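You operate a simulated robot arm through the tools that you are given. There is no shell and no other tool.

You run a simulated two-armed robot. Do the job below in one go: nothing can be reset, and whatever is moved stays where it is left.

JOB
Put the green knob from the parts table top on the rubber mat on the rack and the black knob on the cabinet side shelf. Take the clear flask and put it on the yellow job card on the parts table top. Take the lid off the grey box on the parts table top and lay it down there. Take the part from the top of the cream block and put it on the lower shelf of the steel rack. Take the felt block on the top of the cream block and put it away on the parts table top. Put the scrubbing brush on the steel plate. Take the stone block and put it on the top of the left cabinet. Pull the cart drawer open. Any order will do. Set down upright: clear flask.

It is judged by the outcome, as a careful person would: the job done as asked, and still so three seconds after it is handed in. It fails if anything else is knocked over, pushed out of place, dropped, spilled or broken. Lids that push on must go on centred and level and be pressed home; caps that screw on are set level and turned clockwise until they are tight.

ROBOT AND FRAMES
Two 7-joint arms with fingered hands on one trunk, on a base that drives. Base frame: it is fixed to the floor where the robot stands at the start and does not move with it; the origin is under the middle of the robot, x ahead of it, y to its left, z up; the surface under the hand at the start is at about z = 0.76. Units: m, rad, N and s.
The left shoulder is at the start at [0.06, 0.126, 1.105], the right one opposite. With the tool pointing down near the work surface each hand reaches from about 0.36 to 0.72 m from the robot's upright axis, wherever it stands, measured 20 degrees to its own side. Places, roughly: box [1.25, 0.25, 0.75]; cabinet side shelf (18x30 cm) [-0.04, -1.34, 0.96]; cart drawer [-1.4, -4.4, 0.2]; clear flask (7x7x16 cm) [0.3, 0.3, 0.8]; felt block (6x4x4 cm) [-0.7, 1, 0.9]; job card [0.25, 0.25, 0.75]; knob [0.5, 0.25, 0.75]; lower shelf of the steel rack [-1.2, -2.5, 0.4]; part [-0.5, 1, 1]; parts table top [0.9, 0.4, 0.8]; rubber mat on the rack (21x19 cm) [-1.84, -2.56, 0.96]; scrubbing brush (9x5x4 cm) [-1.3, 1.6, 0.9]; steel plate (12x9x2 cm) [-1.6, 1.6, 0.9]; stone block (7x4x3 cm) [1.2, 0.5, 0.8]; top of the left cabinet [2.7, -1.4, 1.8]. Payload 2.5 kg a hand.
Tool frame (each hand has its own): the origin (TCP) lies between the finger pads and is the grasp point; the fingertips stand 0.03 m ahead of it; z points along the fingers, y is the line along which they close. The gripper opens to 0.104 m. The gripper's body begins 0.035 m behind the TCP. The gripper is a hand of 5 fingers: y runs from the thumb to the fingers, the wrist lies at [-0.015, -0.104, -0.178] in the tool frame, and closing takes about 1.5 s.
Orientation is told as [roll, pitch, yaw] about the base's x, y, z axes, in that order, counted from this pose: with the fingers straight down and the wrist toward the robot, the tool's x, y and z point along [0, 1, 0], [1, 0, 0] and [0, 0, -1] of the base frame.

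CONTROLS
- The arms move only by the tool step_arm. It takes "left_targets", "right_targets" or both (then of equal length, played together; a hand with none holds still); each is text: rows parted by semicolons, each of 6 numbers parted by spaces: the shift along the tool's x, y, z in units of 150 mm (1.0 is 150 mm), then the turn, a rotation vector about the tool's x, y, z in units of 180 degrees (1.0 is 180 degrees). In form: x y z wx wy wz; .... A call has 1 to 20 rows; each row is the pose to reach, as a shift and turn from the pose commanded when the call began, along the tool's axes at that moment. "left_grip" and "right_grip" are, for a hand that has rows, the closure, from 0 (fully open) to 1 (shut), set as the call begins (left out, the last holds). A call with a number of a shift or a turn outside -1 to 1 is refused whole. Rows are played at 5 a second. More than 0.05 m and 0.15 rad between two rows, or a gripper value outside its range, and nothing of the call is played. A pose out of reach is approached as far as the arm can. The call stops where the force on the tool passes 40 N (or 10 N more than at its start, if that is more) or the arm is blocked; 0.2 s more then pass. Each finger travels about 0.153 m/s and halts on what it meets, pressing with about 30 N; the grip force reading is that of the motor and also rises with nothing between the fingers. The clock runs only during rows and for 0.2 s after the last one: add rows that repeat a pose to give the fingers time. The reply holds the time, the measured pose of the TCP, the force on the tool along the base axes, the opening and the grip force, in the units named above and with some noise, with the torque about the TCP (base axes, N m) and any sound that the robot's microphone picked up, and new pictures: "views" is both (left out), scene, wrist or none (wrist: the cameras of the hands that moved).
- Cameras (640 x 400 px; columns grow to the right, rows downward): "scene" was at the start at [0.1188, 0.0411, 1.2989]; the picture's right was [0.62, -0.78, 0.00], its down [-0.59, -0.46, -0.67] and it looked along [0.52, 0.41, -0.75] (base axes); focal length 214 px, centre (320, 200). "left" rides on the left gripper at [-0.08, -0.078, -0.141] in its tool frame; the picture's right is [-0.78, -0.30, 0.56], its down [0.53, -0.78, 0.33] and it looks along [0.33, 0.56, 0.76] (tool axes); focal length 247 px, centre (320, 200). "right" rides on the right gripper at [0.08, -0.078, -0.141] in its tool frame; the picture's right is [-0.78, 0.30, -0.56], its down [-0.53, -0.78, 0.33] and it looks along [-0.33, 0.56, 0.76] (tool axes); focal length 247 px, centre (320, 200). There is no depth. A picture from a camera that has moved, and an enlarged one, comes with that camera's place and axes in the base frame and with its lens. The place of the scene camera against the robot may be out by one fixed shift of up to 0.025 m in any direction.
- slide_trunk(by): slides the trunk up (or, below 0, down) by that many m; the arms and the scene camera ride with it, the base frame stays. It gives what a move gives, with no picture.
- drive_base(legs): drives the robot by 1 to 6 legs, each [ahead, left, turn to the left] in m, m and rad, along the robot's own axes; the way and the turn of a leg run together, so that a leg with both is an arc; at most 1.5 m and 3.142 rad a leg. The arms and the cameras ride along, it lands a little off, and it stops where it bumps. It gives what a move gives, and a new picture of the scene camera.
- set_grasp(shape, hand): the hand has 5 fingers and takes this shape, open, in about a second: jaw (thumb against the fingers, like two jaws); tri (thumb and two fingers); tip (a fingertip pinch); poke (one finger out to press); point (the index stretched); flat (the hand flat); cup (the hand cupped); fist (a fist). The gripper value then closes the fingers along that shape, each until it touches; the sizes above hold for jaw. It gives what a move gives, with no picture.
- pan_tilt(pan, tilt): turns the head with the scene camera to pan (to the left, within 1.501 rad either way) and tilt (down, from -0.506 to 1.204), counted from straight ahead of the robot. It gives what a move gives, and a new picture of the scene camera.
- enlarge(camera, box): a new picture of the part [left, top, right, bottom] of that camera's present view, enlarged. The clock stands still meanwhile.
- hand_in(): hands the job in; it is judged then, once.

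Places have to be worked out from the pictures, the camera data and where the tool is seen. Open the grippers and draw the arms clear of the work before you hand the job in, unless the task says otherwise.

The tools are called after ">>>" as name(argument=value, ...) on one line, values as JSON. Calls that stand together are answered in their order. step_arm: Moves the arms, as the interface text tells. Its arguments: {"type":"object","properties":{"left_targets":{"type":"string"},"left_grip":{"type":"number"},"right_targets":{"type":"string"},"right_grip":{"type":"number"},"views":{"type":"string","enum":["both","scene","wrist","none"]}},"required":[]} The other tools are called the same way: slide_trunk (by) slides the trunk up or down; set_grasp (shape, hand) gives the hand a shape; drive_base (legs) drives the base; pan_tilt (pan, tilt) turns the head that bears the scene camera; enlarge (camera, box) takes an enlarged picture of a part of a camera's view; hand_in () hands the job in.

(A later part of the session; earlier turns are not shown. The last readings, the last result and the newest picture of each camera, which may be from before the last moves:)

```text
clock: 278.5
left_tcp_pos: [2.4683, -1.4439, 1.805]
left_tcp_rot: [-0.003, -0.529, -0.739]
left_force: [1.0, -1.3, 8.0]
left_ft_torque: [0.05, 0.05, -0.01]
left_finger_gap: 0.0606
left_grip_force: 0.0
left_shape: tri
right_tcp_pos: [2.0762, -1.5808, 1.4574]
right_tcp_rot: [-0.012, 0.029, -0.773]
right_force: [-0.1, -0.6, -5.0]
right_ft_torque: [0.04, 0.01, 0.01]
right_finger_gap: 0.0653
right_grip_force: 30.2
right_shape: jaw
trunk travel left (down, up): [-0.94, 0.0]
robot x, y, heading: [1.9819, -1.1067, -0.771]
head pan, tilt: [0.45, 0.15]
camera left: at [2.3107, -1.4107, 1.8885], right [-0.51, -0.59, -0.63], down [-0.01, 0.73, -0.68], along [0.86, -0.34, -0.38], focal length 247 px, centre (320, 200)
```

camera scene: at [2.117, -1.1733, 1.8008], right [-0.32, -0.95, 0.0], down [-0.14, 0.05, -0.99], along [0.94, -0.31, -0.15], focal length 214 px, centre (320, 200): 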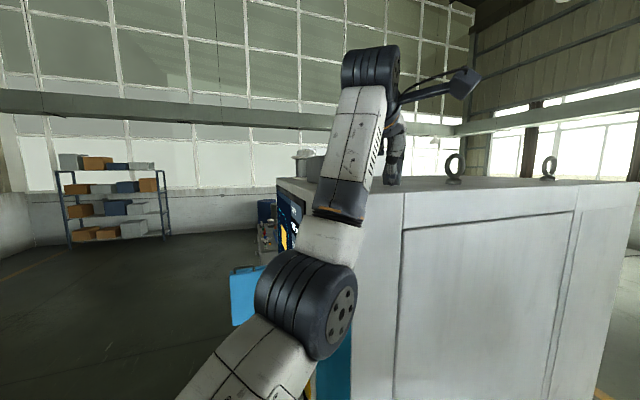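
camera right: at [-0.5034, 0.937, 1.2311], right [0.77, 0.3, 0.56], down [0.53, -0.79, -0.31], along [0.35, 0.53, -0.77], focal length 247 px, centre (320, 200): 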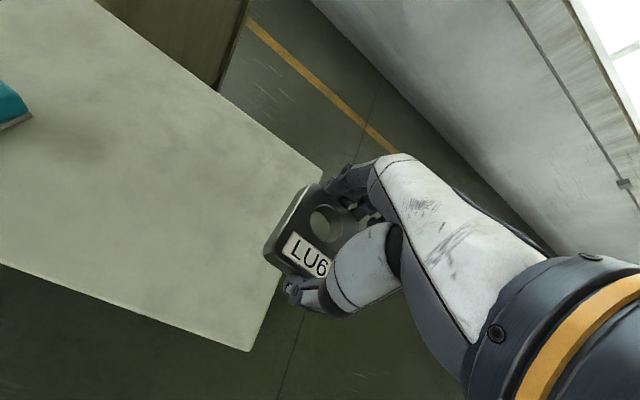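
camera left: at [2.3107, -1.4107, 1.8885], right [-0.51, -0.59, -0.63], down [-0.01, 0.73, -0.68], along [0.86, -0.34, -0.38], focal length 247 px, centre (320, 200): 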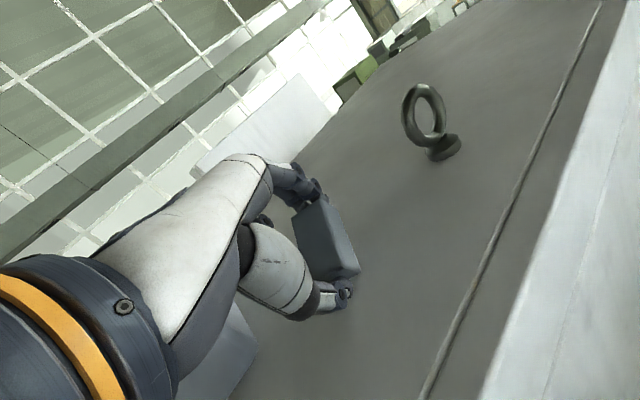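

>>> step_arm(left_targets="0 0 0 0 0 0; 0 0 0 0 0 0; 0 0 0 0 0 0", left_grip=0.3, views="wrist")

>>> step_arm(left_targets="0 0 0 0 0 0; 0 0 0 0 0 0; 0 0 0 0 0 0", left_grip=0.2, views="wrist")

```text
clock: 279.3
left_tcp_pos: [2.4681, -1.4444, 1.8057]
left_tcp_rot: [-0.004, -0.529, -0.738]
left_force: [2.3, -0.8, 9.9]
left_ft_torque: [0.07, 0.1, 0.0]
left_finger_gap: 0.0647
left_grip_force: 0.0
left_shape: tri
right_tcp_pos: [2.0752, -1.58, 1.4565]
right_tcp_rot: [-0.011, 0.03, -0.773]
right_force: [0.9, -0.3, -4.6]
right_ft_torque: [0.0, 0.04, 0.02]
right_finger_gap: 0.065
right_grip_force: 29.6
right_shape: jaw
trunk travel left (down, up): [-0.94, 0.0]
robot x, y, heading: [1.981, -1.1066, -0.776]
head pan, tilt: [0.45, 0.15]
camera left: at [2.3105, -1.4106, 1.8887], right [-0.51, -0.59, -0.63], down [-0.01, 0.73, -0.68], along [0.86, -0.34, -0.38], focal length 247 px, centre (320, 200)
```

left: 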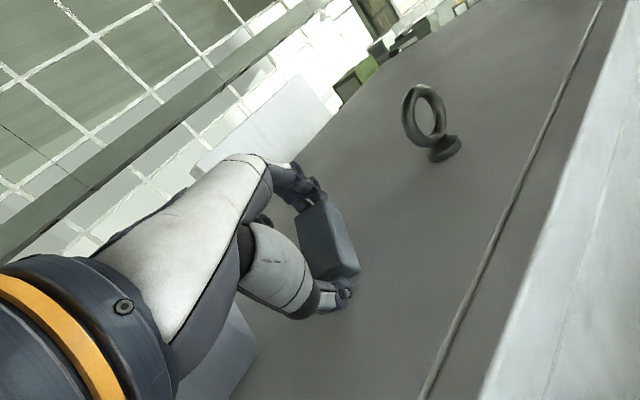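

```text
clock: 280.1
left_tcp_pos: [2.4667, -1.4451, 1.8057]
left_tcp_rot: [-0.004, -0.533, -0.739]
left_force: [2.7, -0.9, 14.6]
left_ft_torque: [0.05, 0.09, 0.0]
left_finger_gap: 0.0722
left_grip_force: 0.0
left_shape: tri
right_tcp_pos: [2.0749, -1.5806, 1.4577]
right_tcp_rot: [-0.011, 0.029, -0.774]
right_force: [-0.4, -0.8, -4.5]
right_ft_torque: [0.05, 0.04, -0.02]
right_finger_gap: 0.0652
right_grip_force: 30.0
right_shape: jaw
trunk travel left (down, up): [-0.94, 0.0]
robot x, y, heading: [1.9853, -1.1126, -0.773]
head pan, tilt: [0.45, 0.15]
camera left: at [2.3101, -1.4102, 1.889], right [-0.5, -0.59, -0.63], down [-0.01, 0.73, -0.68], along [0.86, -0.34, -0.38], focal length 247 px, centre (320, 200)
```

left: 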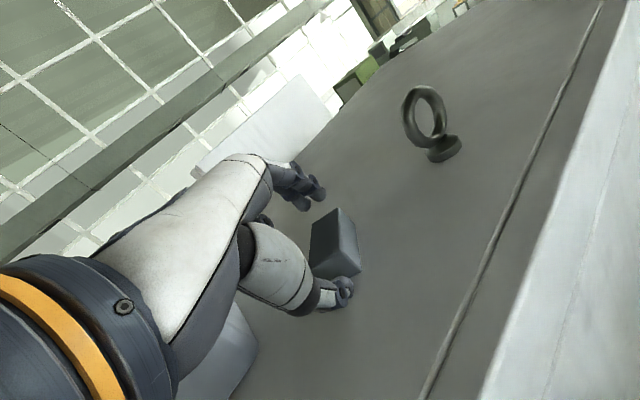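

The stone has settled down. I open fully and then lift away upward and back.

>>> step_arm(left_targets="0 0 0 0 0 0; 0 0 0 0 0 0; 0 0 0 0 0 0; 0 0 0 0 0 0", left_grip=0, views="wrist")

>>> step_arm(left_targets="0 0.05 -0.086 0 0 0; 0 0.1 -0.172 0 0 0; 0 0.13 -0.23 0 0 0; 0 0.13 -0.23 0 0 0", views="both")

```text
clock: 281.1
left_tcp_pos: [2.4656, -1.444, 1.8075]
left_tcp_rot: [-0.005, -0.54, -0.739]
left_force: [1.9, -2.9, 22.0]
left_ft_torque: [0.07, 0.22, 0.02]
left_finger_gap: 0.0977
left_grip_force: 0.1
left_shape: tri
right_tcp_pos: [2.0746, -1.5821, 1.4572]
right_tcp_rot: [-0.01, 0.028, -0.774]
right_force: [0.6, 0.1, -5.1]
right_ft_torque: [0.02, 0.05, -0.04]
right_finger_gap: 0.0652
right_grip_force: 30.3
right_shape: jaw
trunk travel left (down, up): [-0.94, 0.0]
robot x, y, heading: [1.983, -1.1086, -0.779]
head pan, tilt: [0.45, 0.15]
camera left: at [2.3087, -1.4092, 1.8904], right [-0.5, -0.6, -0.63], down [-0.01, 0.73, -0.69], along [0.87, -0.34, -0.37], focal length 247 px, centre (320, 200)
```

left: 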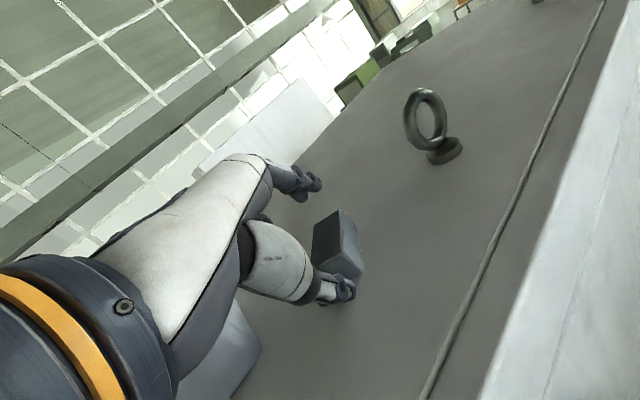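

```text
clock: 282.1
left_tcp_pos: [2.4675, -1.4445, 1.8439]
left_tcp_rot: [-0.005, -0.527, -0.739]
left_force: [-0.1, 0.9, -0.7]
left_ft_torque: [-0.02, -0.01, 0.01]
left_finger_gap: 0.1038
left_grip_force: 0.0
left_shape: tri
right_tcp_pos: [2.0751, -1.5819, 1.4564]
right_tcp_rot: [-0.011, 0.029, -0.772]
right_force: [0.2, -1.1, -4.5]
right_ft_torque: [0.02, 0.04, -0.05]
right_finger_gap: 0.0653
right_grip_force: 30.0
right_shape: jaw
trunk travel left (down, up): [-0.94, 0.0]
robot x, y, heading: [1.9808, -1.1063, -0.774]
head pan, tilt: [0.45, 0.15]
camera scene: at [2.1177, -1.1738, 1.8005], right [-0.32, -0.95, 0.0], down [-0.14, 0.05, -0.99], along [0.94, -0.31, -0.15], focal length 214 px, centre (320, 200)
camera left: at [2.3115, -1.4105, 1.9277], right [-0.51, -0.59, -0.63], down [-0.01, 0.73, -0.68], along [0.86, -0.34, -0.38], focal length 247 px, centre (320, 200)
```

scene: 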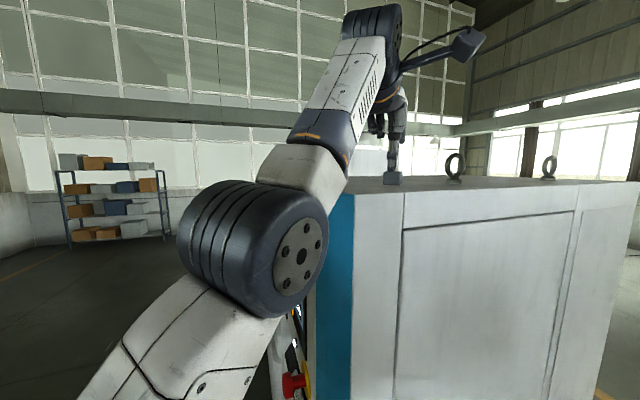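
left: 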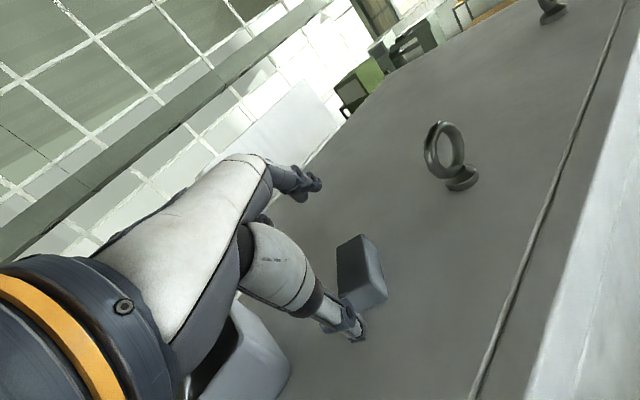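

The stone rests on the cabinet top. I zoom to confirm it lies flat away from the edges, then back off.

>>> enlarge(camera="left", box=[260, 160, 480, 360])

>>> drive_base(legs=[[-0.35, 0, 0]])

>>> pan_tilt(pan=0.0, tilt=0.0)

>>> enlarge(camera="scene", box=[260, 150, 420, 250])

```text
2.00 times, centred on (370, 260) of left
camera zoom: at [2.3115, -1.4105, 1.9277], right [-0.51, -0.59, -0.63], down [-0.01, 0.73, -0.68], along [0.86, -0.34, -0.38], focal length 494 px, centre (220, 80)
```

zoom: 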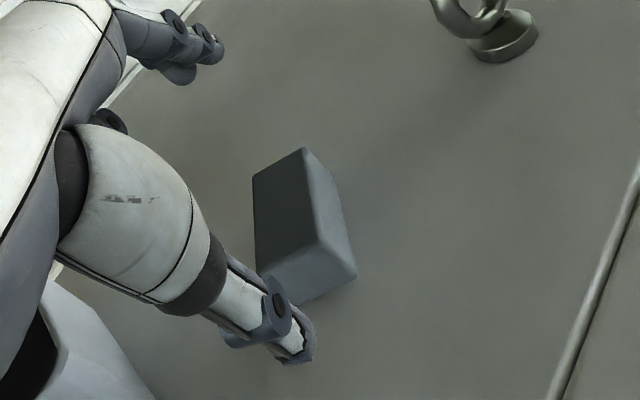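

```text
clock: 284.4
left_tcp_pos: [2.2199, -1.2009, 1.8444]
left_tcp_rot: [-0.004, -0.529, -0.737]
left_force: [-0.1, 0.7, -0.5]
left_ft_torque: [0.01, 0.01, 0.01]
left_finger_gap: 0.104
left_grip_force: 0.1
left_shape: tri
right_tcp_pos: [1.8266, -1.3382, 1.4561]
right_tcp_rot: [-0.012, 0.029, -0.772]
right_force: [-0.4, 0.3, -5.9]
right_ft_torque: [0.03, 0.05, -0.02]
right_finger_gap: 0.0652
right_grip_force: 29.5
right_shape: jaw
trunk travel left (down, up): [-0.94, 0.0]
robot x, y, heading: [1.732, -0.8646, -0.772]
head pan, tilt: [0.45, 0.15]
camera scene: at [1.8684, -0.931, 1.8005], right [-0.32, -0.95, 0.0], down [-0.14, 0.05, -0.99], along [0.94, -0.31, -0.15], focal length 214 px, centre (320, 200)
```

scene: 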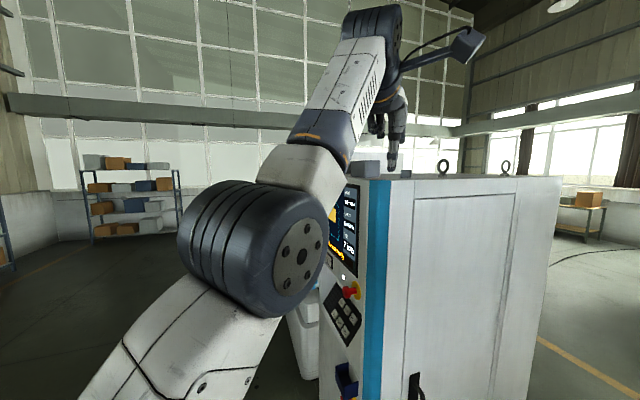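

```text
clock: 285.3
left_tcp_pos: [2.2181, -1.2007, 1.8434]
left_tcp_rot: [-0.004, -0.526, -0.736]
left_force: [0.7, 0.2, 0.5]
left_ft_torque: [0.03, 0.0, 0.03]
left_finger_gap: 0.1038
left_grip_force: 0.1
left_shape: tri
right_tcp_pos: [1.8262, -1.3376, 1.4559]
right_tcp_rot: [-0.01, 0.028, -0.772]
right_force: [-0.1, 0.0, -4.4]
right_ft_torque: [0.03, 0.04, -0.02]
right_finger_gap: 0.0649
right_grip_force: 30.3
right_shape: jaw
trunk travel left (down, up): [-0.94, 0.0]
robot x, y, heading: [1.7347, -0.8594, -0.769]
head pan, tilt: [0.0, 0.0]
camera scene: at [1.8446, -0.9639, 1.8143], right [-0.7, -0.72, 0.0], down [0.0, 0.0, -1.0], along [0.72, -0.7, 0.0], focal length 214 px, centre (320, 200)
```

scene: 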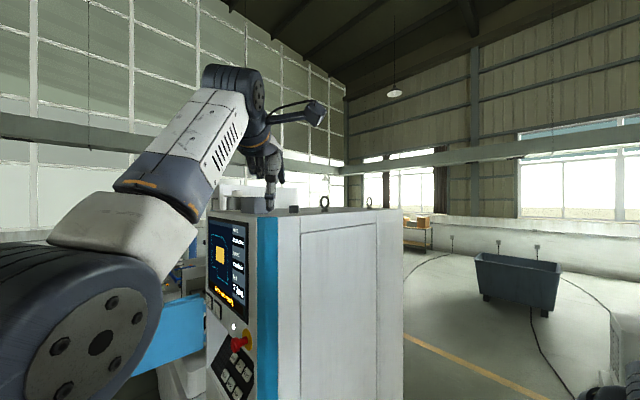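

```text
4.00 times, centred on (340, 200) of scene
camera zoom: at [1.8446, -0.9639, 1.8143], right [-0.7, -0.72, 0.0], down [0.0, 0.0, -1.0], along [0.72, -0.7, 0.0], focal length 858 px, centre (240, 200)
```

zoom: 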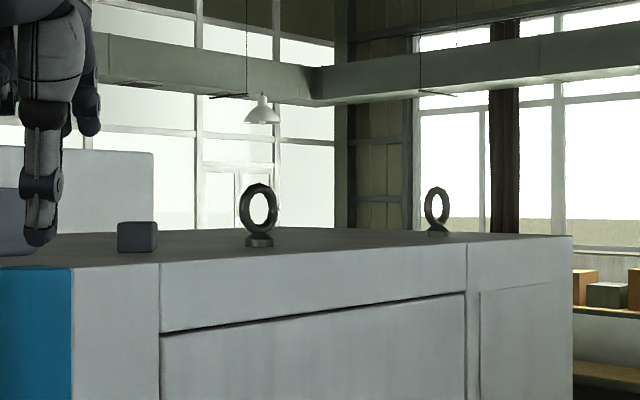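

Confirmed: the stone sits on the left cabinet's top. I lower the trunk and bring the left hand back to a level, forward pose.

>>> slide_trunk(by=-0.34)

>>> step_arm(left_targets="0 -0.1 0.17 0.034 0 0; 0 -0.2 0.35 0.068 0 0; 0 -0.3 0.52 0.1 0 0; 0 -0.4 0.69 0.135 0 0; 0 -0.5 0.86 0.169 0 0; 0 -0.5 0.86 0.169 0 0", views="none")

>>> step_arm(left_targets="0 -0.1 0.3 0 0 0; 0 -0.2 0.6 0 0 0; 0 -0.3 0.85 0 0 0; 0 -0.4 1.0 0 0 0; 0 -0.5 1.0 0 0 0", views="none")

>>> step_arm(left_targets="0 -0.1 0.3 0 0 0; 0 -0.2 0.5 0 0 0; 0 -0.3 0.6 0 0 0; 0 -0.35 0.6 0 0 0", views="scene")

```text
clock: 288.6
left_tcp_pos: [2.2197, -1.2005, 1.5035]
left_tcp_rot: [-0.003, -0.527, -0.737]
left_force: [-0.1, 0.3, 0.4]
left_ft_torque: [0.01, 0.03, 0.01]
left_finger_gap: 0.104
left_grip_force: 0.0
left_shape: tri
right_tcp_pos: [1.8258, -1.3378, 1.1164]
right_tcp_rot: [-0.011, 0.031, -0.771]
right_force: [-0.3, 0.3, -4.7]
right_ft_torque: [0.0, -0.02, 0.0]
right_finger_gap: 0.0651
right_grip_force: 29.6
right_shape: jaw
trunk travel left (down, up): [-0.6, 0.34]
robot x, y, heading: [1.7346, -0.8684, -0.774]
head pan, tilt: [0.0, 0.0]
```

```text
clock: 290.0
left_tcp_pos: [2.2152, -1.1973, 1.351]
left_tcp_rot: [-0.003, 0.003, -0.739]
left_force: [-0.3, 0.5, 0.0]
left_ft_torque: [0.01, 0.01, 0.0]
left_finger_gap: 0.104
left_grip_force: 0.0
left_shape: tri
left hand out of reach, approached as far as the arm can: row 5, 6
right_tcp_pos: [1.8262, -1.3373, 1.1167]
right_tcp_rot: [-0.012, 0.029, -0.772]
right_force: [1.3, -0.3, -4.8]
right_ft_torque: [-0.01, -0.01, 0.0]
right_finger_gap: 0.0655
right_grip_force: 29.9
right_shape: jaw
trunk travel left (down, up): [-0.6, 0.34]
robot x, y, heading: [1.7332, -0.867, -0.773]
head pan, tilt: [0.0, 0.0]
```

```text
clock: 291.2
left_tcp_pos: [2.1934, -1.1751, 1.1927]
left_tcp_rot: [-0.004, 0.003, -0.738]
left_force: [0.4, -0.1, 0.8]
left_ft_torque: [-0.01, 0.02, -0.01]
left_finger_gap: 0.1041
left_grip_force: 0.0
left_shape: tri
left hand out of reach, approached as far as the arm can: row 2, 3, 4, 5
right_tcp_pos: [1.8265, -1.3366, 1.1173]
right_tcp_rot: [-0.01, 0.028, -0.772]
right_force: [0.4, 0.1, -5.8]
right_ft_torque: [0.02, 0.05, 0.0]
right_finger_gap: 0.0651
right_grip_force: 29.6
right_shape: jaw
trunk travel left (down, up): [-0.6, 0.34]
robot x, y, heading: [1.7352, -0.8597, -0.772]
head pan, tilt: [0.0, 0.0]
```

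```text
clock: 292.4
left_tcp_pos: [2.1847, -1.1302, 1.1092]
left_tcp_rot: [0.023, -0.031, -0.681]
left_force: [0.0, 0.3, -0.3]
left_ft_torque: [0.05, -0.01, 0.0]
left_finger_gap: 0.104
left_grip_force: 0.0
left_shape: tri
left hand out of reach, approached as far as the arm can: row 3, 4
right_tcp_pos: [1.827, -1.3379, 1.1155]
right_tcp_rot: [-0.01, 0.033, -0.771]
right_force: [0.4, 0.0, -4.8]
right_ft_torque: [0.01, 0.04, 0.02]
right_finger_gap: 0.0654
right_grip_force: 29.9
right_shape: jaw
trunk travel left (down, up): [-0.6, 0.34]
robot x, y, heading: [1.733, -0.8661, -0.771]
head pan, tilt: [0.0, 0.0]
stopped in row 4 (left hand): the arm was blocked; the commanded pose is now the measured one
camera scene: at [1.8444, -0.9636, 1.4743], right [-0.7, -0.72, 0.0], down [0.0, 0.0, -1.0], along [0.72, -0.7, 0.0], focal length 214 px, centre (320, 200)
```

scene: 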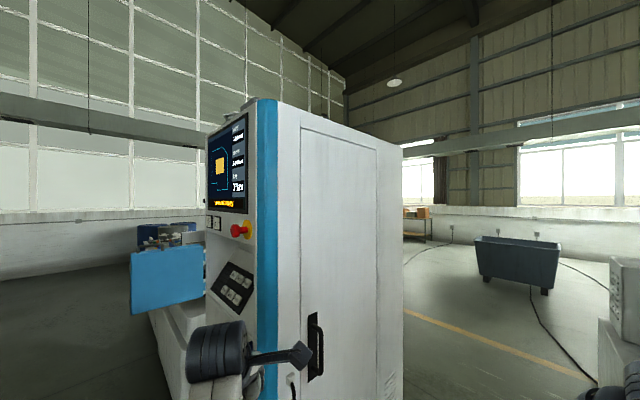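

The arm is in a usable pose. Now for the knobs: I back off, turn to face the table, and strafe along it to x≈0.5.

>>> drive_base(legs=[[-0.35, 0.03, 0], [0, 0, 2.34], [0, 0.98, 0]])

>>> pan_tilt(pan=0.0, tilt=0.85)

```text
clock: 304.9
left_tcp_pos: [0.4066, -0.0824, 1.1079]
left_tcp_rot: [0.023, -0.029, 1.653]
left_force: [0.1, 0.6, -0.1]
left_ft_torque: [0.01, 0.01, 0.03]
left_finger_gap: 0.1041
left_grip_force: 0.1
left_shape: tri
right_tcp_pos: [0.8027, -0.1954, 1.1162]
right_tcp_rot: [-0.012, 0.03, 1.563]
right_force: [-0.2, 0.2, -5.1]
right_ft_torque: [-0.04, -0.03, 0.04]
right_finger_gap: 0.065
right_grip_force: 30.1
right_shape: jaw
trunk travel left (down, up): [-0.6, 0.34]
robot x, y, heading: [0.5293, -0.5885, 1.561]
head pan, tilt: [0.0, 0.0]
camera scene: at [0.5447, -0.4674, 1.4743], right [1.0, -0.01, 0.0], down [0.0, 0.0, -1.0], along [0.01, 1.0, 0.0], focal length 214 px, centre (320, 200)
```

scene: 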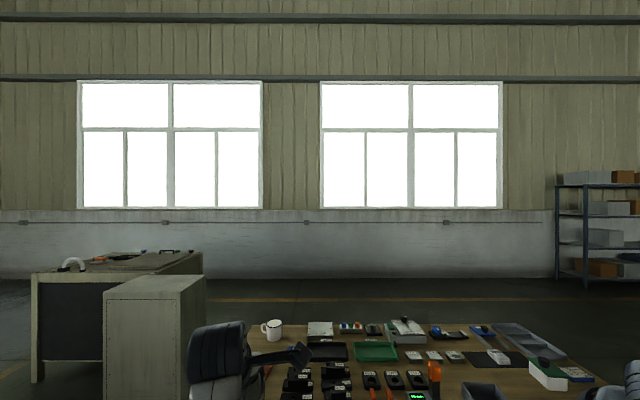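

```text
clock: 306.1
left_tcp_pos: [0.4061, -0.0827, 1.1092]
left_tcp_rot: [0.024, -0.03, 1.654]
left_force: [-0.1, -1.2, 0.1]
left_ft_torque: [0.01, 0.03, 0.01]
left_finger_gap: 0.1038
left_grip_force: 0.1
left_shape: tri
right_tcp_pos: [0.8042, -0.1949, 1.1165]
right_tcp_rot: [-0.011, 0.03, 1.564]
right_force: [0.3, 0.0, -4.6]
right_ft_torque: [-0.01, -0.01, -0.01]
right_finger_gap: 0.0647
right_grip_force: 30.2
right_shape: jaw
trunk travel left (down, up): [-0.6, 0.34]
robot x, y, heading: [0.5261, -0.5895, 1.564]
head pan, tilt: [0.0, 0.85]
camera scene: at [0.5448, -0.4792, 1.3983], right [1.0, -0.01, 0.0], down [-0.01, -0.75, -0.66], along [0.0, 0.66, -0.75], focal length 214 px, centre (320, 200)
```

scene: 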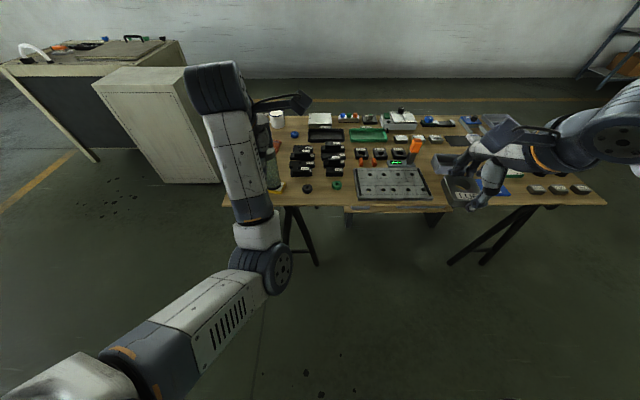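

Knobs are ahead near the table edge. I drive 0.2 m closer and check with the wrist camera.

>>> drive_base(legs=[[0.2, 0, 0]])

>>> enlarge(camera="left", box=[0, 0, 640, 400])

```text
clock: 307.7
left_tcp_pos: [0.407, 0.1163, 1.1075]
left_tcp_rot: [0.026, -0.027, 1.655]
left_force: [-0.7, 0.1, 0.3]
left_ft_torque: [-0.05, -0.01, -0.01]
left_finger_gap: 0.1039
left_grip_force: 0.1
left_shape: tri
right_tcp_pos: [0.8046, 0.0027, 1.1162]
right_tcp_rot: [-0.01, 0.032, 1.566]
right_force: [-0.4, -0.8, -4.9]
right_ft_torque: [-0.06, 0.04, -0.03]
right_finger_gap: 0.0653
right_grip_force: 29.5
right_shape: jaw
trunk travel left (down, up): [-0.6, 0.34]
robot x, y, heading: [0.5276, -0.3914, 1.559]
head pan, tilt: [0.0, 0.85]
camera scene: at [0.5461, -0.2802, 1.3982], right [1.0, -0.01, 0.0], down [-0.01, -0.75, -0.66], along [0.0, 0.66, -0.75], focal length 214 px, centre (320, 200)
```

scene: 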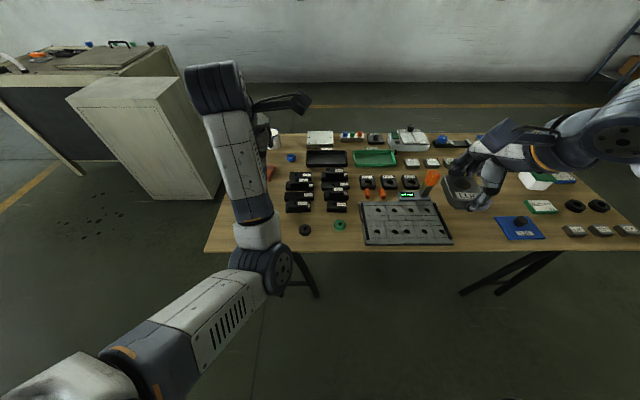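

```text
1.00 times, centred on (320, 200) of left (not enlarged: the box is as wide or as high as the picture)
camera zoom: at [0.4964, 0.0418, 1.2453], right [0.78, -0.21, -0.58], down [-0.48, -0.81, -0.34], along [-0.4, 0.55, -0.74], focal length 247 px, centre (320, 200)
```

zoom: 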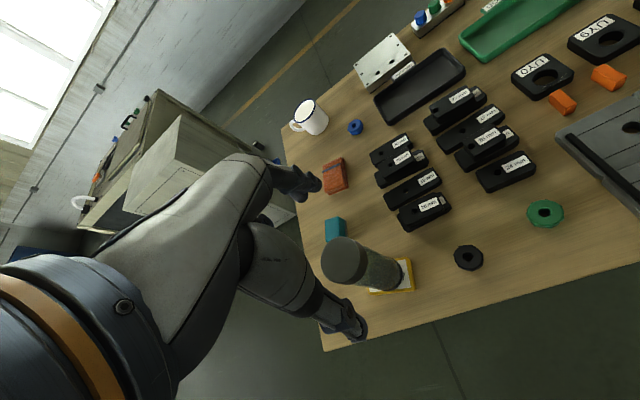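

Black knob is at about (0.478, 0.137). I level the left hand and move it above the knob.

>>> step_arm(left_targets="-0.12 0.02 0.1 0.002 -0.002 0.007; -0.24 0.05 0.25 0.004 -0.004 0.014; -0.36 0.07 0.45 0.006 -0.006 0.02; -0.481 0.098 0.65 0.0086 -0.0083 0.027; -0.481 0.098 0.85 0.0086 -0.0083 0.027; -0.481 0.098 1.0 0.0086 -0.0083 0.027; -0.481 0.098 1.0 0.0086 -0.0083 0.027", left_grip=0.3, views="wrist")

>>> enlarge(camera="left", box=[230, 130, 470, 350])

```text
clock: 309.5
left_tcp_pos: [0.4177, 0.1554, 0.9646]
left_tcp_rot: [0.093, -0.038, 1.636]
left_force: [-0.1, -0.2, -1.1]
left_ft_torque: [0.03, 0.01, 0.02]
left_finger_gap: 0.0729
left_grip_force: 0.0
left_shape: tri
right_tcp_pos: [0.8044, 0.0016, 1.1155]
right_tcp_rot: [-0.011, 0.033, 1.564]
right_force: [-0.4, -0.1, -4.9]
right_ft_torque: [-0.03, 0.02, 0.01]
right_finger_gap: 0.0647
right_grip_force: 29.7
right_shape: jaw
trunk travel left (down, up): [-0.6, 0.34]
robot x, y, heading: [0.5257, -0.3928, 1.566]
head pan, tilt: [0.0, 0.85]
stopped in row 7 (left hand): the arm was blocked; the commanded pose is now the measured one
camera left: at [0.5147, 0.0795, 1.0952], right [0.74, -0.22, -0.64], down [-0.51, -0.8, -0.31], along [-0.44, 0.56, -0.7], focal length 247 px, centre (320, 200)
```

left: 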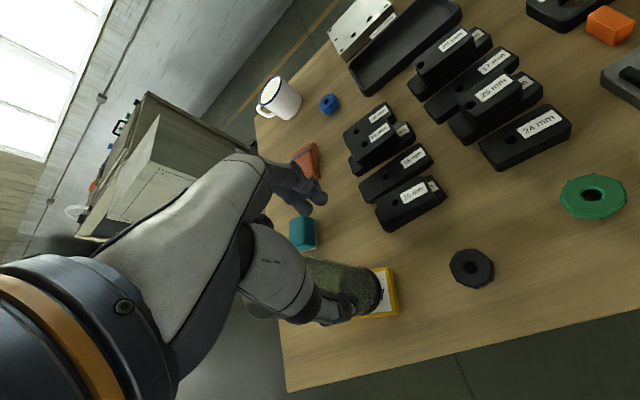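

```text
1.82 times, centred on (350, 240) of left
camera zoom: at [0.5147, 0.0795, 1.0952], right [0.74, -0.22, -0.64], down [-0.51, -0.8, -0.31], along [-0.44, 0.56, -0.7], focal length 449 px, centre (266, 127)
```

zoom: 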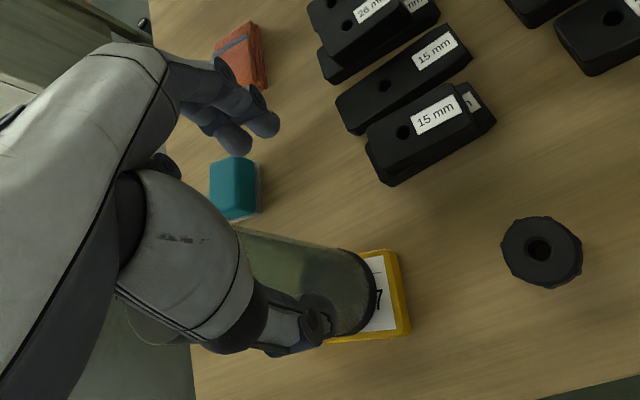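

The arm is blocked in an awkward configuration and the hand is near the flask, so I go straight up first.

>>> step_arm(left_targets="-0.05 0 -0.2 0 0 0; -0.05 0 -0.4 0 0 0; -0.05 0 -0.6 0 0 0; -0.05 0 -0.8 0 0 0; -0.05 0 -1.0 0 0 0", left_grip=0, views="scene")

>>> enlarge(camera="scene", box=[190, 100, 390, 260])

```text
clock: 310.7
left_tcp_pos: [0.4427, 0.1497, 1.1107]
left_tcp_rot: [0.086, -0.034, 1.633]
left_force: [0.0, -0.2, 0.4]
left_ft_torque: [0.0, -0.01, -0.01]
left_finger_gap: 0.1035
left_grip_force: 0.2
left_shape: tri
right_tcp_pos: [0.804, 0.0014, 1.1158]
right_tcp_rot: [-0.011, 0.03, 1.564]
right_force: [0.3, -0.4, -4.5]
right_ft_torque: [-0.04, -0.03, 0.0]
right_finger_gap: 0.0648
right_grip_force: 30.1
right_shape: jaw
trunk travel left (down, up): [-0.6, 0.34]
robot x, y, heading: [0.5309, -0.3922, 1.567]
head pan, tilt: [0.0, 0.85]
camera scene: at [0.5463, -0.2811, 1.3982], right [1.0, -0.01, 0.0], down [-0.01, -0.75, -0.66], along [0.0, 0.66, -0.75], focal length 214 px, centre (320, 200)
```

scene: 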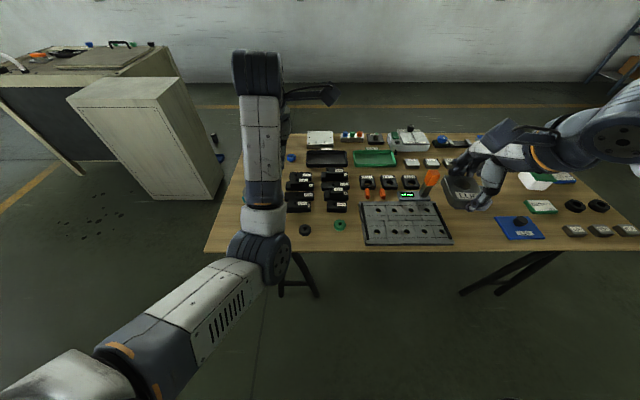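

```text
2.50 times, centred on (290, 180) of scene
camera zoom: at [0.5463, -0.2811, 1.3982], right [1.0, -0.01, 0.0], down [-0.01, -0.75, -0.66], along [0.0, 0.66, -0.75], focal length 536 px, centre (395, 250)
```

zoom: 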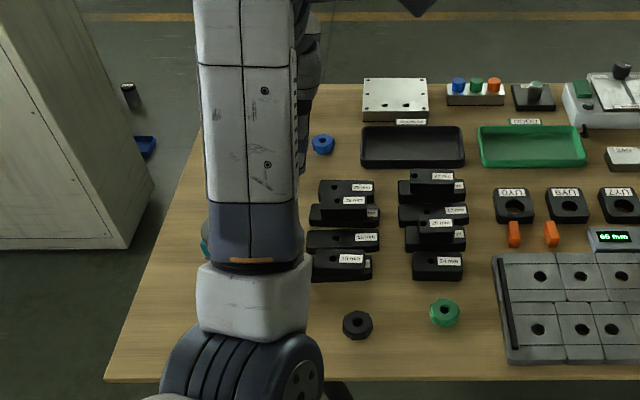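

The knobs and blocks are untouched. To recover a good arm posture I swing the left hand out to the left and back, near its original starting pose.

>>> step_arm(left_targets="0.2 -0.12 -0.1 0.003 -0.007 0.005; 0.4 -0.24 -0.2 0.006 -0.014 0.01; 0.6 -0.36 -0.3 0.009 -0.021 0.016; 0.8 -0.48 -0.4 0.011 -0.027 0.021; 1.0 -0.6 -0.5 0.011 -0.027 0.021; 1.0 -0.6 -0.5 0.011 -0.027 0.021", views="none")

>>> step_arm(left_targets="0.2 -0.12 0 0 0 0; 0.4 -0.24 0 0 0 0; 0.6 -0.36 0 0 0 0; 0.8 -0.48 0 0 0 0; 1.0 -0.6 0 0 0 0; 1.0 -0.6 0 0 0 0", views="scene")

```text
clock: 312.1
left_tcp_pos: [0.2679, 0.0886, 1.1959]
left_tcp_rot: [0.001, 0.004, 1.568]
left_force: [0.9, 1.0, 0.0]
left_ft_torque: [-0.02, -0.02, -0.01]
left_finger_gap: 0.1039
left_grip_force: 0.1
left_shape: tri
left hand out of reach, approached as far as the arm can: row 2, 3, 4, 5, 6
right_tcp_pos: [0.8058, 0.0031, 1.1159]
right_tcp_rot: [-0.01, 0.031, 1.564]
right_force: [-0.4, 0.3, -5.3]
right_ft_torque: [-0.03, -0.03, 0.02]
right_finger_gap: 0.0649
right_grip_force: 30.2
right_shape: jaw
trunk travel left (down, up): [-0.6, 0.34]
robot x, y, heading: [0.5246, -0.389, 1.565]
head pan, tilt: [0.0, 0.85]
```

```text
clock: 313.5
left_tcp_pos: [0.1172, -0.0019, 1.1971]
left_tcp_rot: [0.002, 0.0, 1.567]
left_force: [1.5, 0.7, 0.0]
left_ft_torque: [0.0, 0.01, 0.03]
left_finger_gap: 0.1039
left_grip_force: 0.1
left_shape: tri
right_tcp_pos: [0.8065, 0.0019, 1.1165]
right_tcp_rot: [-0.009, 0.032, 1.563]
right_force: [-0.3, -0.6, -5.0]
right_ft_torque: [-0.02, 0.05, 0.0]
right_finger_gap: 0.0646
right_grip_force: 30.1
right_shape: jaw
trunk travel left (down, up): [-0.6, 0.34]
robot x, y, heading: [0.5284, -0.3946, 1.564]
head pan, tilt: [0.0, 0.85]
camera scene: at [0.5465, -0.2808, 1.3982], right [1.0, -0.01, 0.0], down [-0.01, -0.75, -0.66], along [0.0, 0.66, -0.75], focal length 214 px, centre (320, 200)
```

scene: 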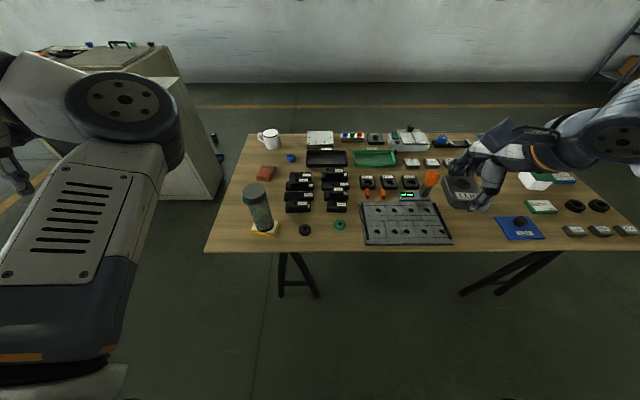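

The posture is restored and everything on the table stands as it should (flask upright on its card). I shift the base 12 cm right so the black knob is more to my left, then approach it again.

>>> drive_base(legs=[[0, -0.12, 0]])

>>> step_arm(left_targets="-0.2 0.12 0.1 0 0 0; -0.4 0.24 0.2 0 0 0; -0.6 0.36 0.3 0 0 0; -0.8 0.48 0.4 0 0 0; -0.8 0.48 0.4 0 0 0", views="none")

>>> step_arm(left_targets="-0.2 0.11 0.1 0 0 0; -0.4 0.22 0.2 0 0 0; -0.6 0.33 0.35 0 0 0; -0.8 0.43 0.55 0 0 0; -0.8 0.43 0.75 0 0 0; -0.8 0.43 0.75 0 0 0", views="both")

```text
clock: 314.7
left_tcp_pos: [0.2359, -0.0026, 1.198]
left_tcp_rot: [0.003, 0.002, 1.569]
left_force: [0.1, -0.4, -0.8]
left_ft_torque: [-0.04, 0.02, 0.0]
left_finger_gap: 0.1038
left_grip_force: 0.0
left_shape: tri
right_tcp_pos: [0.9251, 0.0018, 1.1163]
right_tcp_rot: [-0.008, 0.029, 1.564]
right_force: [0.4, 0.1, -4.6]
right_ft_torque: [-0.01, 0.01, -0.01]
right_finger_gap: 0.0647
right_grip_force: 30.2
right_shape: jaw
trunk travel left (down, up): [-0.6, 0.34]
robot x, y, heading: [0.648, -0.3922, 1.567]
head pan, tilt: [0.0, 0.85]
camera scene: at [0.6662, -0.2818, 1.3982], right [1.0, -0.01, 0.0], down [-0.01, -0.75, -0.66], along [0.0, 0.66, -0.75], focal length 214 px, centre (320, 200)
```

scene: 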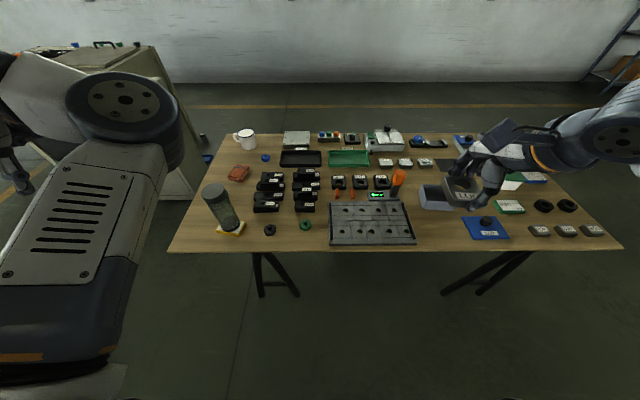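

```text
clock: 315.9
left_tcp_pos: [0.3568, 0.0714, 1.1375]
left_tcp_rot: [0.003, 0.002, 1.57]
left_force: [0.1, 1.5, -0.9]
left_ft_torque: [0.02, -0.03, -0.02]
left_finger_gap: 0.104
left_grip_force: 0.0
left_shape: tri
right_tcp_pos: [0.9233, 0.0008, 1.1167]
right_tcp_rot: [-0.012, 0.029, 1.564]
right_force: [0.8, 0.0, -4.8]
right_ft_torque: [-0.01, 0.01, 0.0]
right_finger_gap: 0.0649
right_grip_force: 29.9
right_shape: jaw
trunk travel left (down, up): [-0.6, 0.34]
robot x, y, heading: [0.6486, -0.3922, 1.566]
head pan, tilt: [0.0, 0.85]
```

```text
clock: 317.5
left_tcp_pos: [0.4424, 0.1397, 1.0367]
left_tcp_rot: [0.039, -0.029, 1.624]
left_force: [-0.2, 0.1, 0.2]
left_ft_torque: [0.0, -0.03, 0.0]
left_finger_gap: 0.1039
left_grip_force: 0.1
left_shape: tri
right_tcp_pos: [0.9249, 0.0023, 1.1152]
right_tcp_rot: [-0.01, 0.036, 1.564]
right_force: [0.4, -0.8, -5.3]
right_ft_torque: [-0.04, -0.03, 0.01]
right_finger_gap: 0.0649
right_grip_force: 29.8
right_shape: jaw
trunk travel left (down, up): [-0.6, 0.34]
robot x, y, heading: [0.652, -0.3928, 1.563]
head pan, tilt: [0.0, 0.85]
stopped in row 6 (left hand): the arm was blocked; the commanded pose is now the measured one
camera scene: at [0.665, -0.2818, 1.3982], right [1.0, -0.01, 0.0], down [-0.01, -0.75, -0.66], along [0.0, 0.66, -0.75], focal length 214 px, centre (320, 200)
camera left: at [0.5315, 0.0629, 1.1741], right [0.77, -0.24, -0.59], down [-0.5, -0.8, -0.33], along [-0.39, 0.56, -0.73], focal length 247 px, centre (320, 200)
```

scene: 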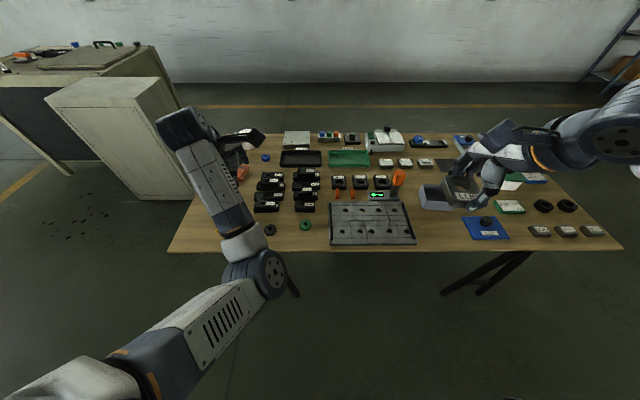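
left: 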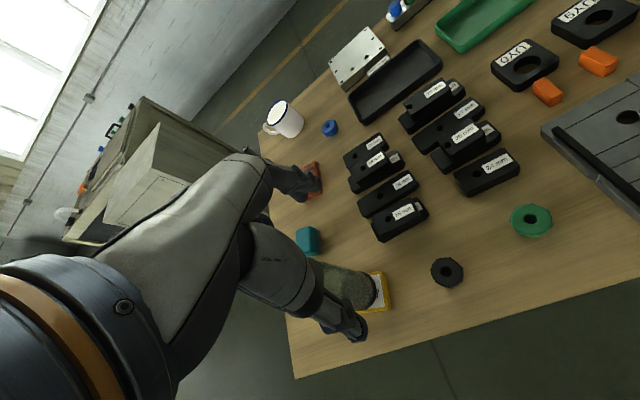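

Still blocked short of the knob, with the arm strongly bent. I raise the hand, back the base off so the arm can be straighter, and lower the trunk.

>>> step_arm(left_targets="0 0 -0.2 0 0 0; 0 0 -0.4 0 0 0; 0 0 -0.6 0 0 0; 0 0 -0.7 0 0 0", views="none")

>>> drive_base(legs=[[-0.1, 0.05, 0]])

>>> slide_trunk(by=-0.1)

>>> step_arm(left_targets="-0.1 0.15 0 -0.004 -0.005 0.006; -0.2 0.3 0 0.002 -0.008 0.012; -0.3 0.45 0 0.005 -0.01 0.018; -0.4 0.55 0 0.009 -0.012 0.018; -0.45 0.6 0 0.009 -0.012 0.018; -0.45 0.6 0 0.009 -0.012 0.018", views="both")

```text
clock: 318.5
left_tcp_pos: [0.4505, 0.1381, 1.1415]
left_tcp_rot: [0.033, -0.025, 1.621]
left_force: [-0.2, -0.1, 0.1]
left_ft_torque: [-0.01, -0.02, 0.01]
left_finger_gap: 0.1038
left_grip_force: 0.1
left_shape: tri
right_tcp_pos: [0.9231, 0.0011, 1.1168]
right_tcp_rot: [-0.011, 0.033, 1.563]
right_force: [-0.6, 0.0, -4.7]
right_ft_torque: [0.01, -0.01, 0.0]
right_finger_gap: 0.065
right_grip_force: 30.1
right_shape: jaw
trunk travel left (down, up): [-0.6, 0.34]
robot x, y, heading: [0.6463, -0.3894, 1.56]
head pan, tilt: [0.0, 0.85]
```

```text
clock: 319.7
left_tcp_pos: [0.3985, 0.0372, 1.1414]
left_tcp_rot: [0.036, -0.027, 1.619]
left_force: [-0.3, 0.9, 0.8]
left_ft_torque: [0.0, -0.03, 0.0]
left_finger_gap: 0.1037
left_grip_force: 0.1
left_shape: tri
right_tcp_pos: [0.8736, -0.1003, 1.1165]
right_tcp_rot: [-0.01, 0.028, 1.561]
right_force: [-0.2, -0.3, -3.9]
right_ft_torque: [0.0, -0.01, -0.01]
right_finger_gap: 0.0649
right_grip_force: 30.2
right_shape: jaw
trunk travel left (down, up): [-0.6, 0.34]
robot x, y, heading: [0.5961, -0.4923, 1.565]
head pan, tilt: [0.0, 0.85]
camera scene: at [0.6143, -0.3821, 1.3983], right [1.0, -0.01, 0.0], down [-0.01, -0.75, -0.66], along [0.01, 0.66, -0.75], focal length 214 px, centre (320, 200)
```

scene: 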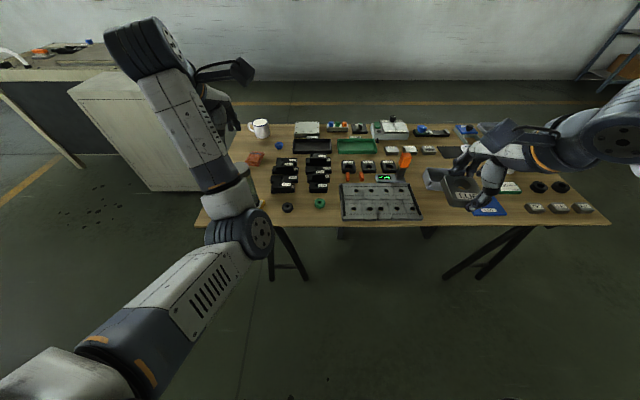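

```text
clock: 321.1
left_tcp_pos: [0.3985, 0.038, 1.0414]
left_tcp_rot: [0.034, -0.025, 1.619]
left_force: [-0.7, -0.1, 0.2]
left_ft_torque: [-0.03, -0.01, 0.0]
left_finger_gap: 0.1037
left_grip_force: 0.0
left_shape: tri
right_tcp_pos: [0.8747, -0.0995, 1.0155]
right_tcp_rot: [-0.012, 0.033, 1.562]
right_force: [-0.3, -0.2, -5.6]
right_ft_torque: [-0.04, 0.0, -0.01]
right_finger_gap: 0.0651
right_grip_force: 30.1
right_shape: jaw
trunk travel left (down, up): [-0.5, 0.44]
robot x, y, heading: [0.5953, -0.4915, 1.562]
head pan, tilt: [0.0, 0.85]
```

```text
clock: 322.4
left_tcp_pos: [0.4624, 0.1315, 1.0412]
left_tcp_rot: [-0.002, 0.005, 1.564]
left_force: [0.5, -0.2, 0.3]
left_ft_torque: [-0.03, -0.01, -0.01]
left_finger_gap: 0.1039
left_grip_force: 0.0
left_shape: tri
right_tcp_pos: [0.8735, -0.0996, 1.0155]
right_tcp_rot: [-0.009, 0.031, 1.562]
right_force: [-0.5, -0.2, -4.7]
right_ft_torque: [-0.03, 0.03, 0.03]
right_finger_gap: 0.0649
right_grip_force: 29.9
right_shape: jaw
trunk travel left (down, up): [-0.5, 0.44]
robot x, y, heading: [0.5932, -0.4924, 1.562]
head pan, tilt: [0.0, 0.85]
camera scene: at [0.6147, -0.3812, 1.2982], right [1.0, -0.01, 0.0], down [-0.01, -0.75, -0.66], along [0.0, 0.66, -0.75], focal length 214 px, centre (320, 200)
camera left: at [0.5411, 0.0537, 1.1835], right [0.78, -0.3, -0.55], down [-0.54, -0.77, -0.33], along [-0.33, 0.56, -0.76], focal length 247 px, centre (320, 200)
```

scene: 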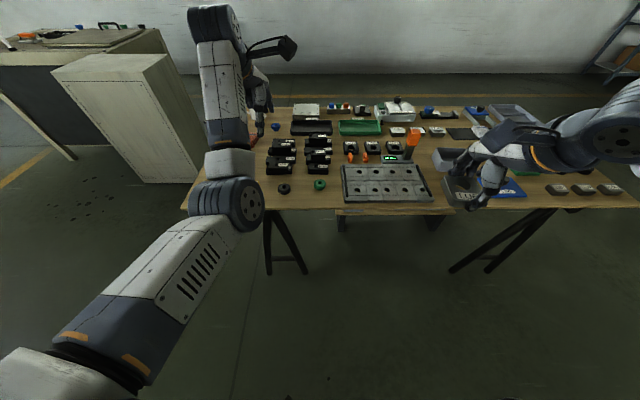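
left: 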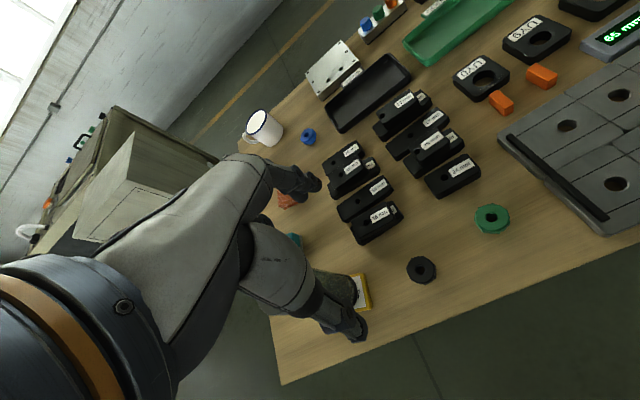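

Now the hand moves freely and is level. The black knob is at (0.479, 0.1365); I centre over it and descend to 10 cm above.

>>> step_arm(left_targets="-0.06 0.02 0.15 0 0 0; -0.11 0.033 0.35 0 0 0; -0.11 0.033 0.6 0 0 0; -0.11 0.033 0.85 0 0 0; -0.11 0.033 1.0 0 0 0; -0.11 0.033 1.0 0 0 0", left_grip=0.25, views="wrist")

>>> enlarge(camera="left", box=[230, 130, 470, 350])

```text
clock: 323.9
left_tcp_pos: [0.478, 0.1353, 0.8927]
left_tcp_rot: [0.0, 0.004, 1.564]
left_force: [-0.2, 0.2, 0.0]
left_ft_torque: [0.01, -0.01, -0.02]
left_finger_gap: 0.0786
left_grip_force: 0.1
left_shape: tri
right_tcp_pos: [0.8729, -0.0993, 1.0151]
right_tcp_rot: [-0.01, 0.032, 1.561]
right_force: [1.0, -0.2, -5.4]
right_ft_torque: [-0.01, 0.0, 0.0]
right_finger_gap: 0.0651
right_grip_force: 30.0
right_shape: jaw
trunk travel left (down, up): [-0.5, 0.44]
robot x, y, heading: [0.5993, -0.4939, 1.561]
head pan, tilt: [0.0, 0.85]
camera left: at [0.5579, 0.0575, 1.0333], right [0.78, -0.3, -0.55], down [-0.54, -0.77, -0.33], along [-0.33, 0.56, -0.76], focal length 247 px, centre (320, 200)
```

left: 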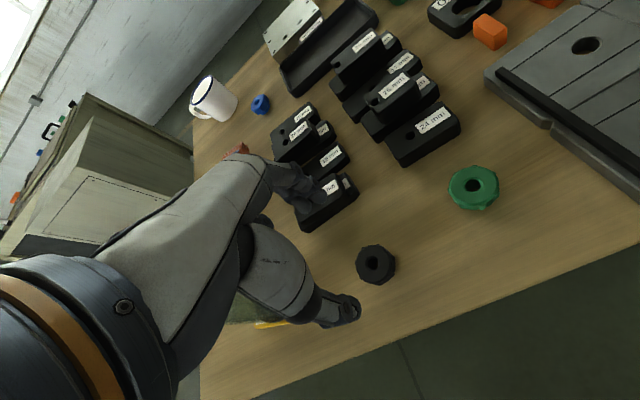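

```text
1.82 times, centred on (350, 240) of left
camera zoom: at [0.5579, 0.0575, 1.0333], right [0.78, -0.3, -0.55], down [-0.54, -0.77, -0.33], along [-0.33, 0.56, -0.76], focal length 449 px, centre (266, 127)
```

zoom: 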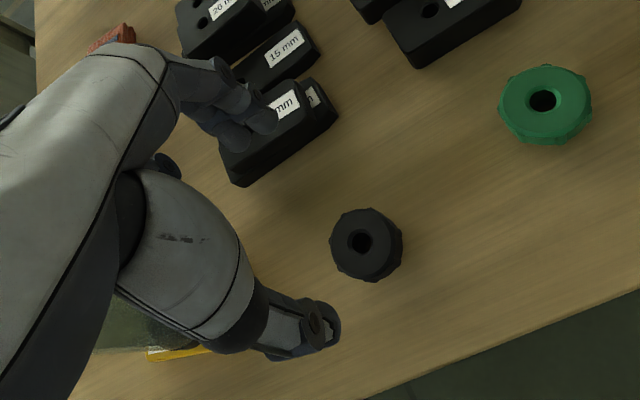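

Knob centred between the fingers, the black blocks 3+ cm beyond. I descend to grip height.

>>> step_arm(left_targets="-0.01 0.008 0.2 0 0 0; -0.01 0.008 0.4 0 0 0; -0.01 0.008 0.55 0 0 0; -0.01 0.008 0.63 0 0 0; -0.01 0.008 0.63 0 0 0", views="wrist")

>>> enlarge(camera="left", box=[230, 130, 470, 350])

```text
clock: 325.1
left_tcp_pos: [0.4811, 0.1357, 0.7954]
left_tcp_rot: [-0.001, 0.004, 1.565]
left_force: [-0.1, 0.5, 0.0]
left_ft_torque: [-0.01, -0.01, -0.01]
left_finger_gap: 0.0782
left_grip_force: 0.1
left_shape: tri
right_tcp_pos: [0.8729, -0.0969, 1.0162]
right_tcp_rot: [-0.011, 0.03, 1.563]
right_force: [1.1, -1.0, -4.5]
right_ft_torque: [0.0, -0.02, 0.0]
right_finger_gap: 0.0646
right_grip_force: 30.6
right_shape: jaw
trunk travel left (down, up): [-0.5, 0.44]
robot x, y, heading: [0.5992, -0.4914, 1.567]
head pan, tilt: [0.0, 0.85]
camera left: at [0.5595, 0.0585, 0.939], right [0.78, -0.3, -0.55], down [-0.54, -0.77, -0.33], along [-0.33, 0.55, -0.76], focal length 247 px, centre (320, 200)
```

left: 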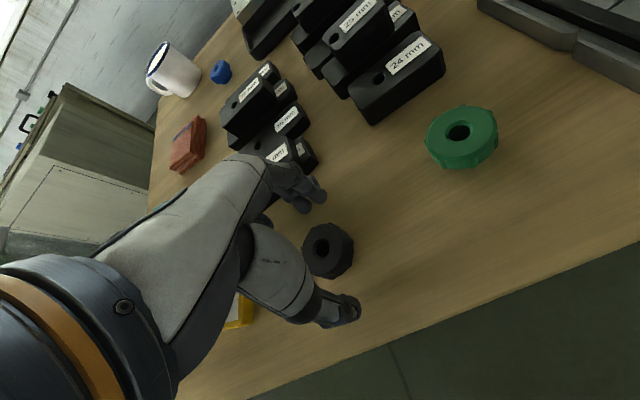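

```text
1.82 times, centred on (350, 240) of left
camera zoom: at [0.5595, 0.0585, 0.939], right [0.78, -0.3, -0.55], down [-0.54, -0.77, -0.33], along [-0.33, 0.55, -0.76], focal length 449 px, centre (266, 127)
```

zoom: 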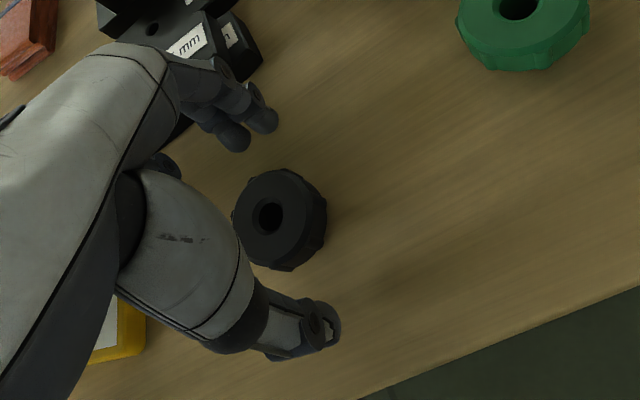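

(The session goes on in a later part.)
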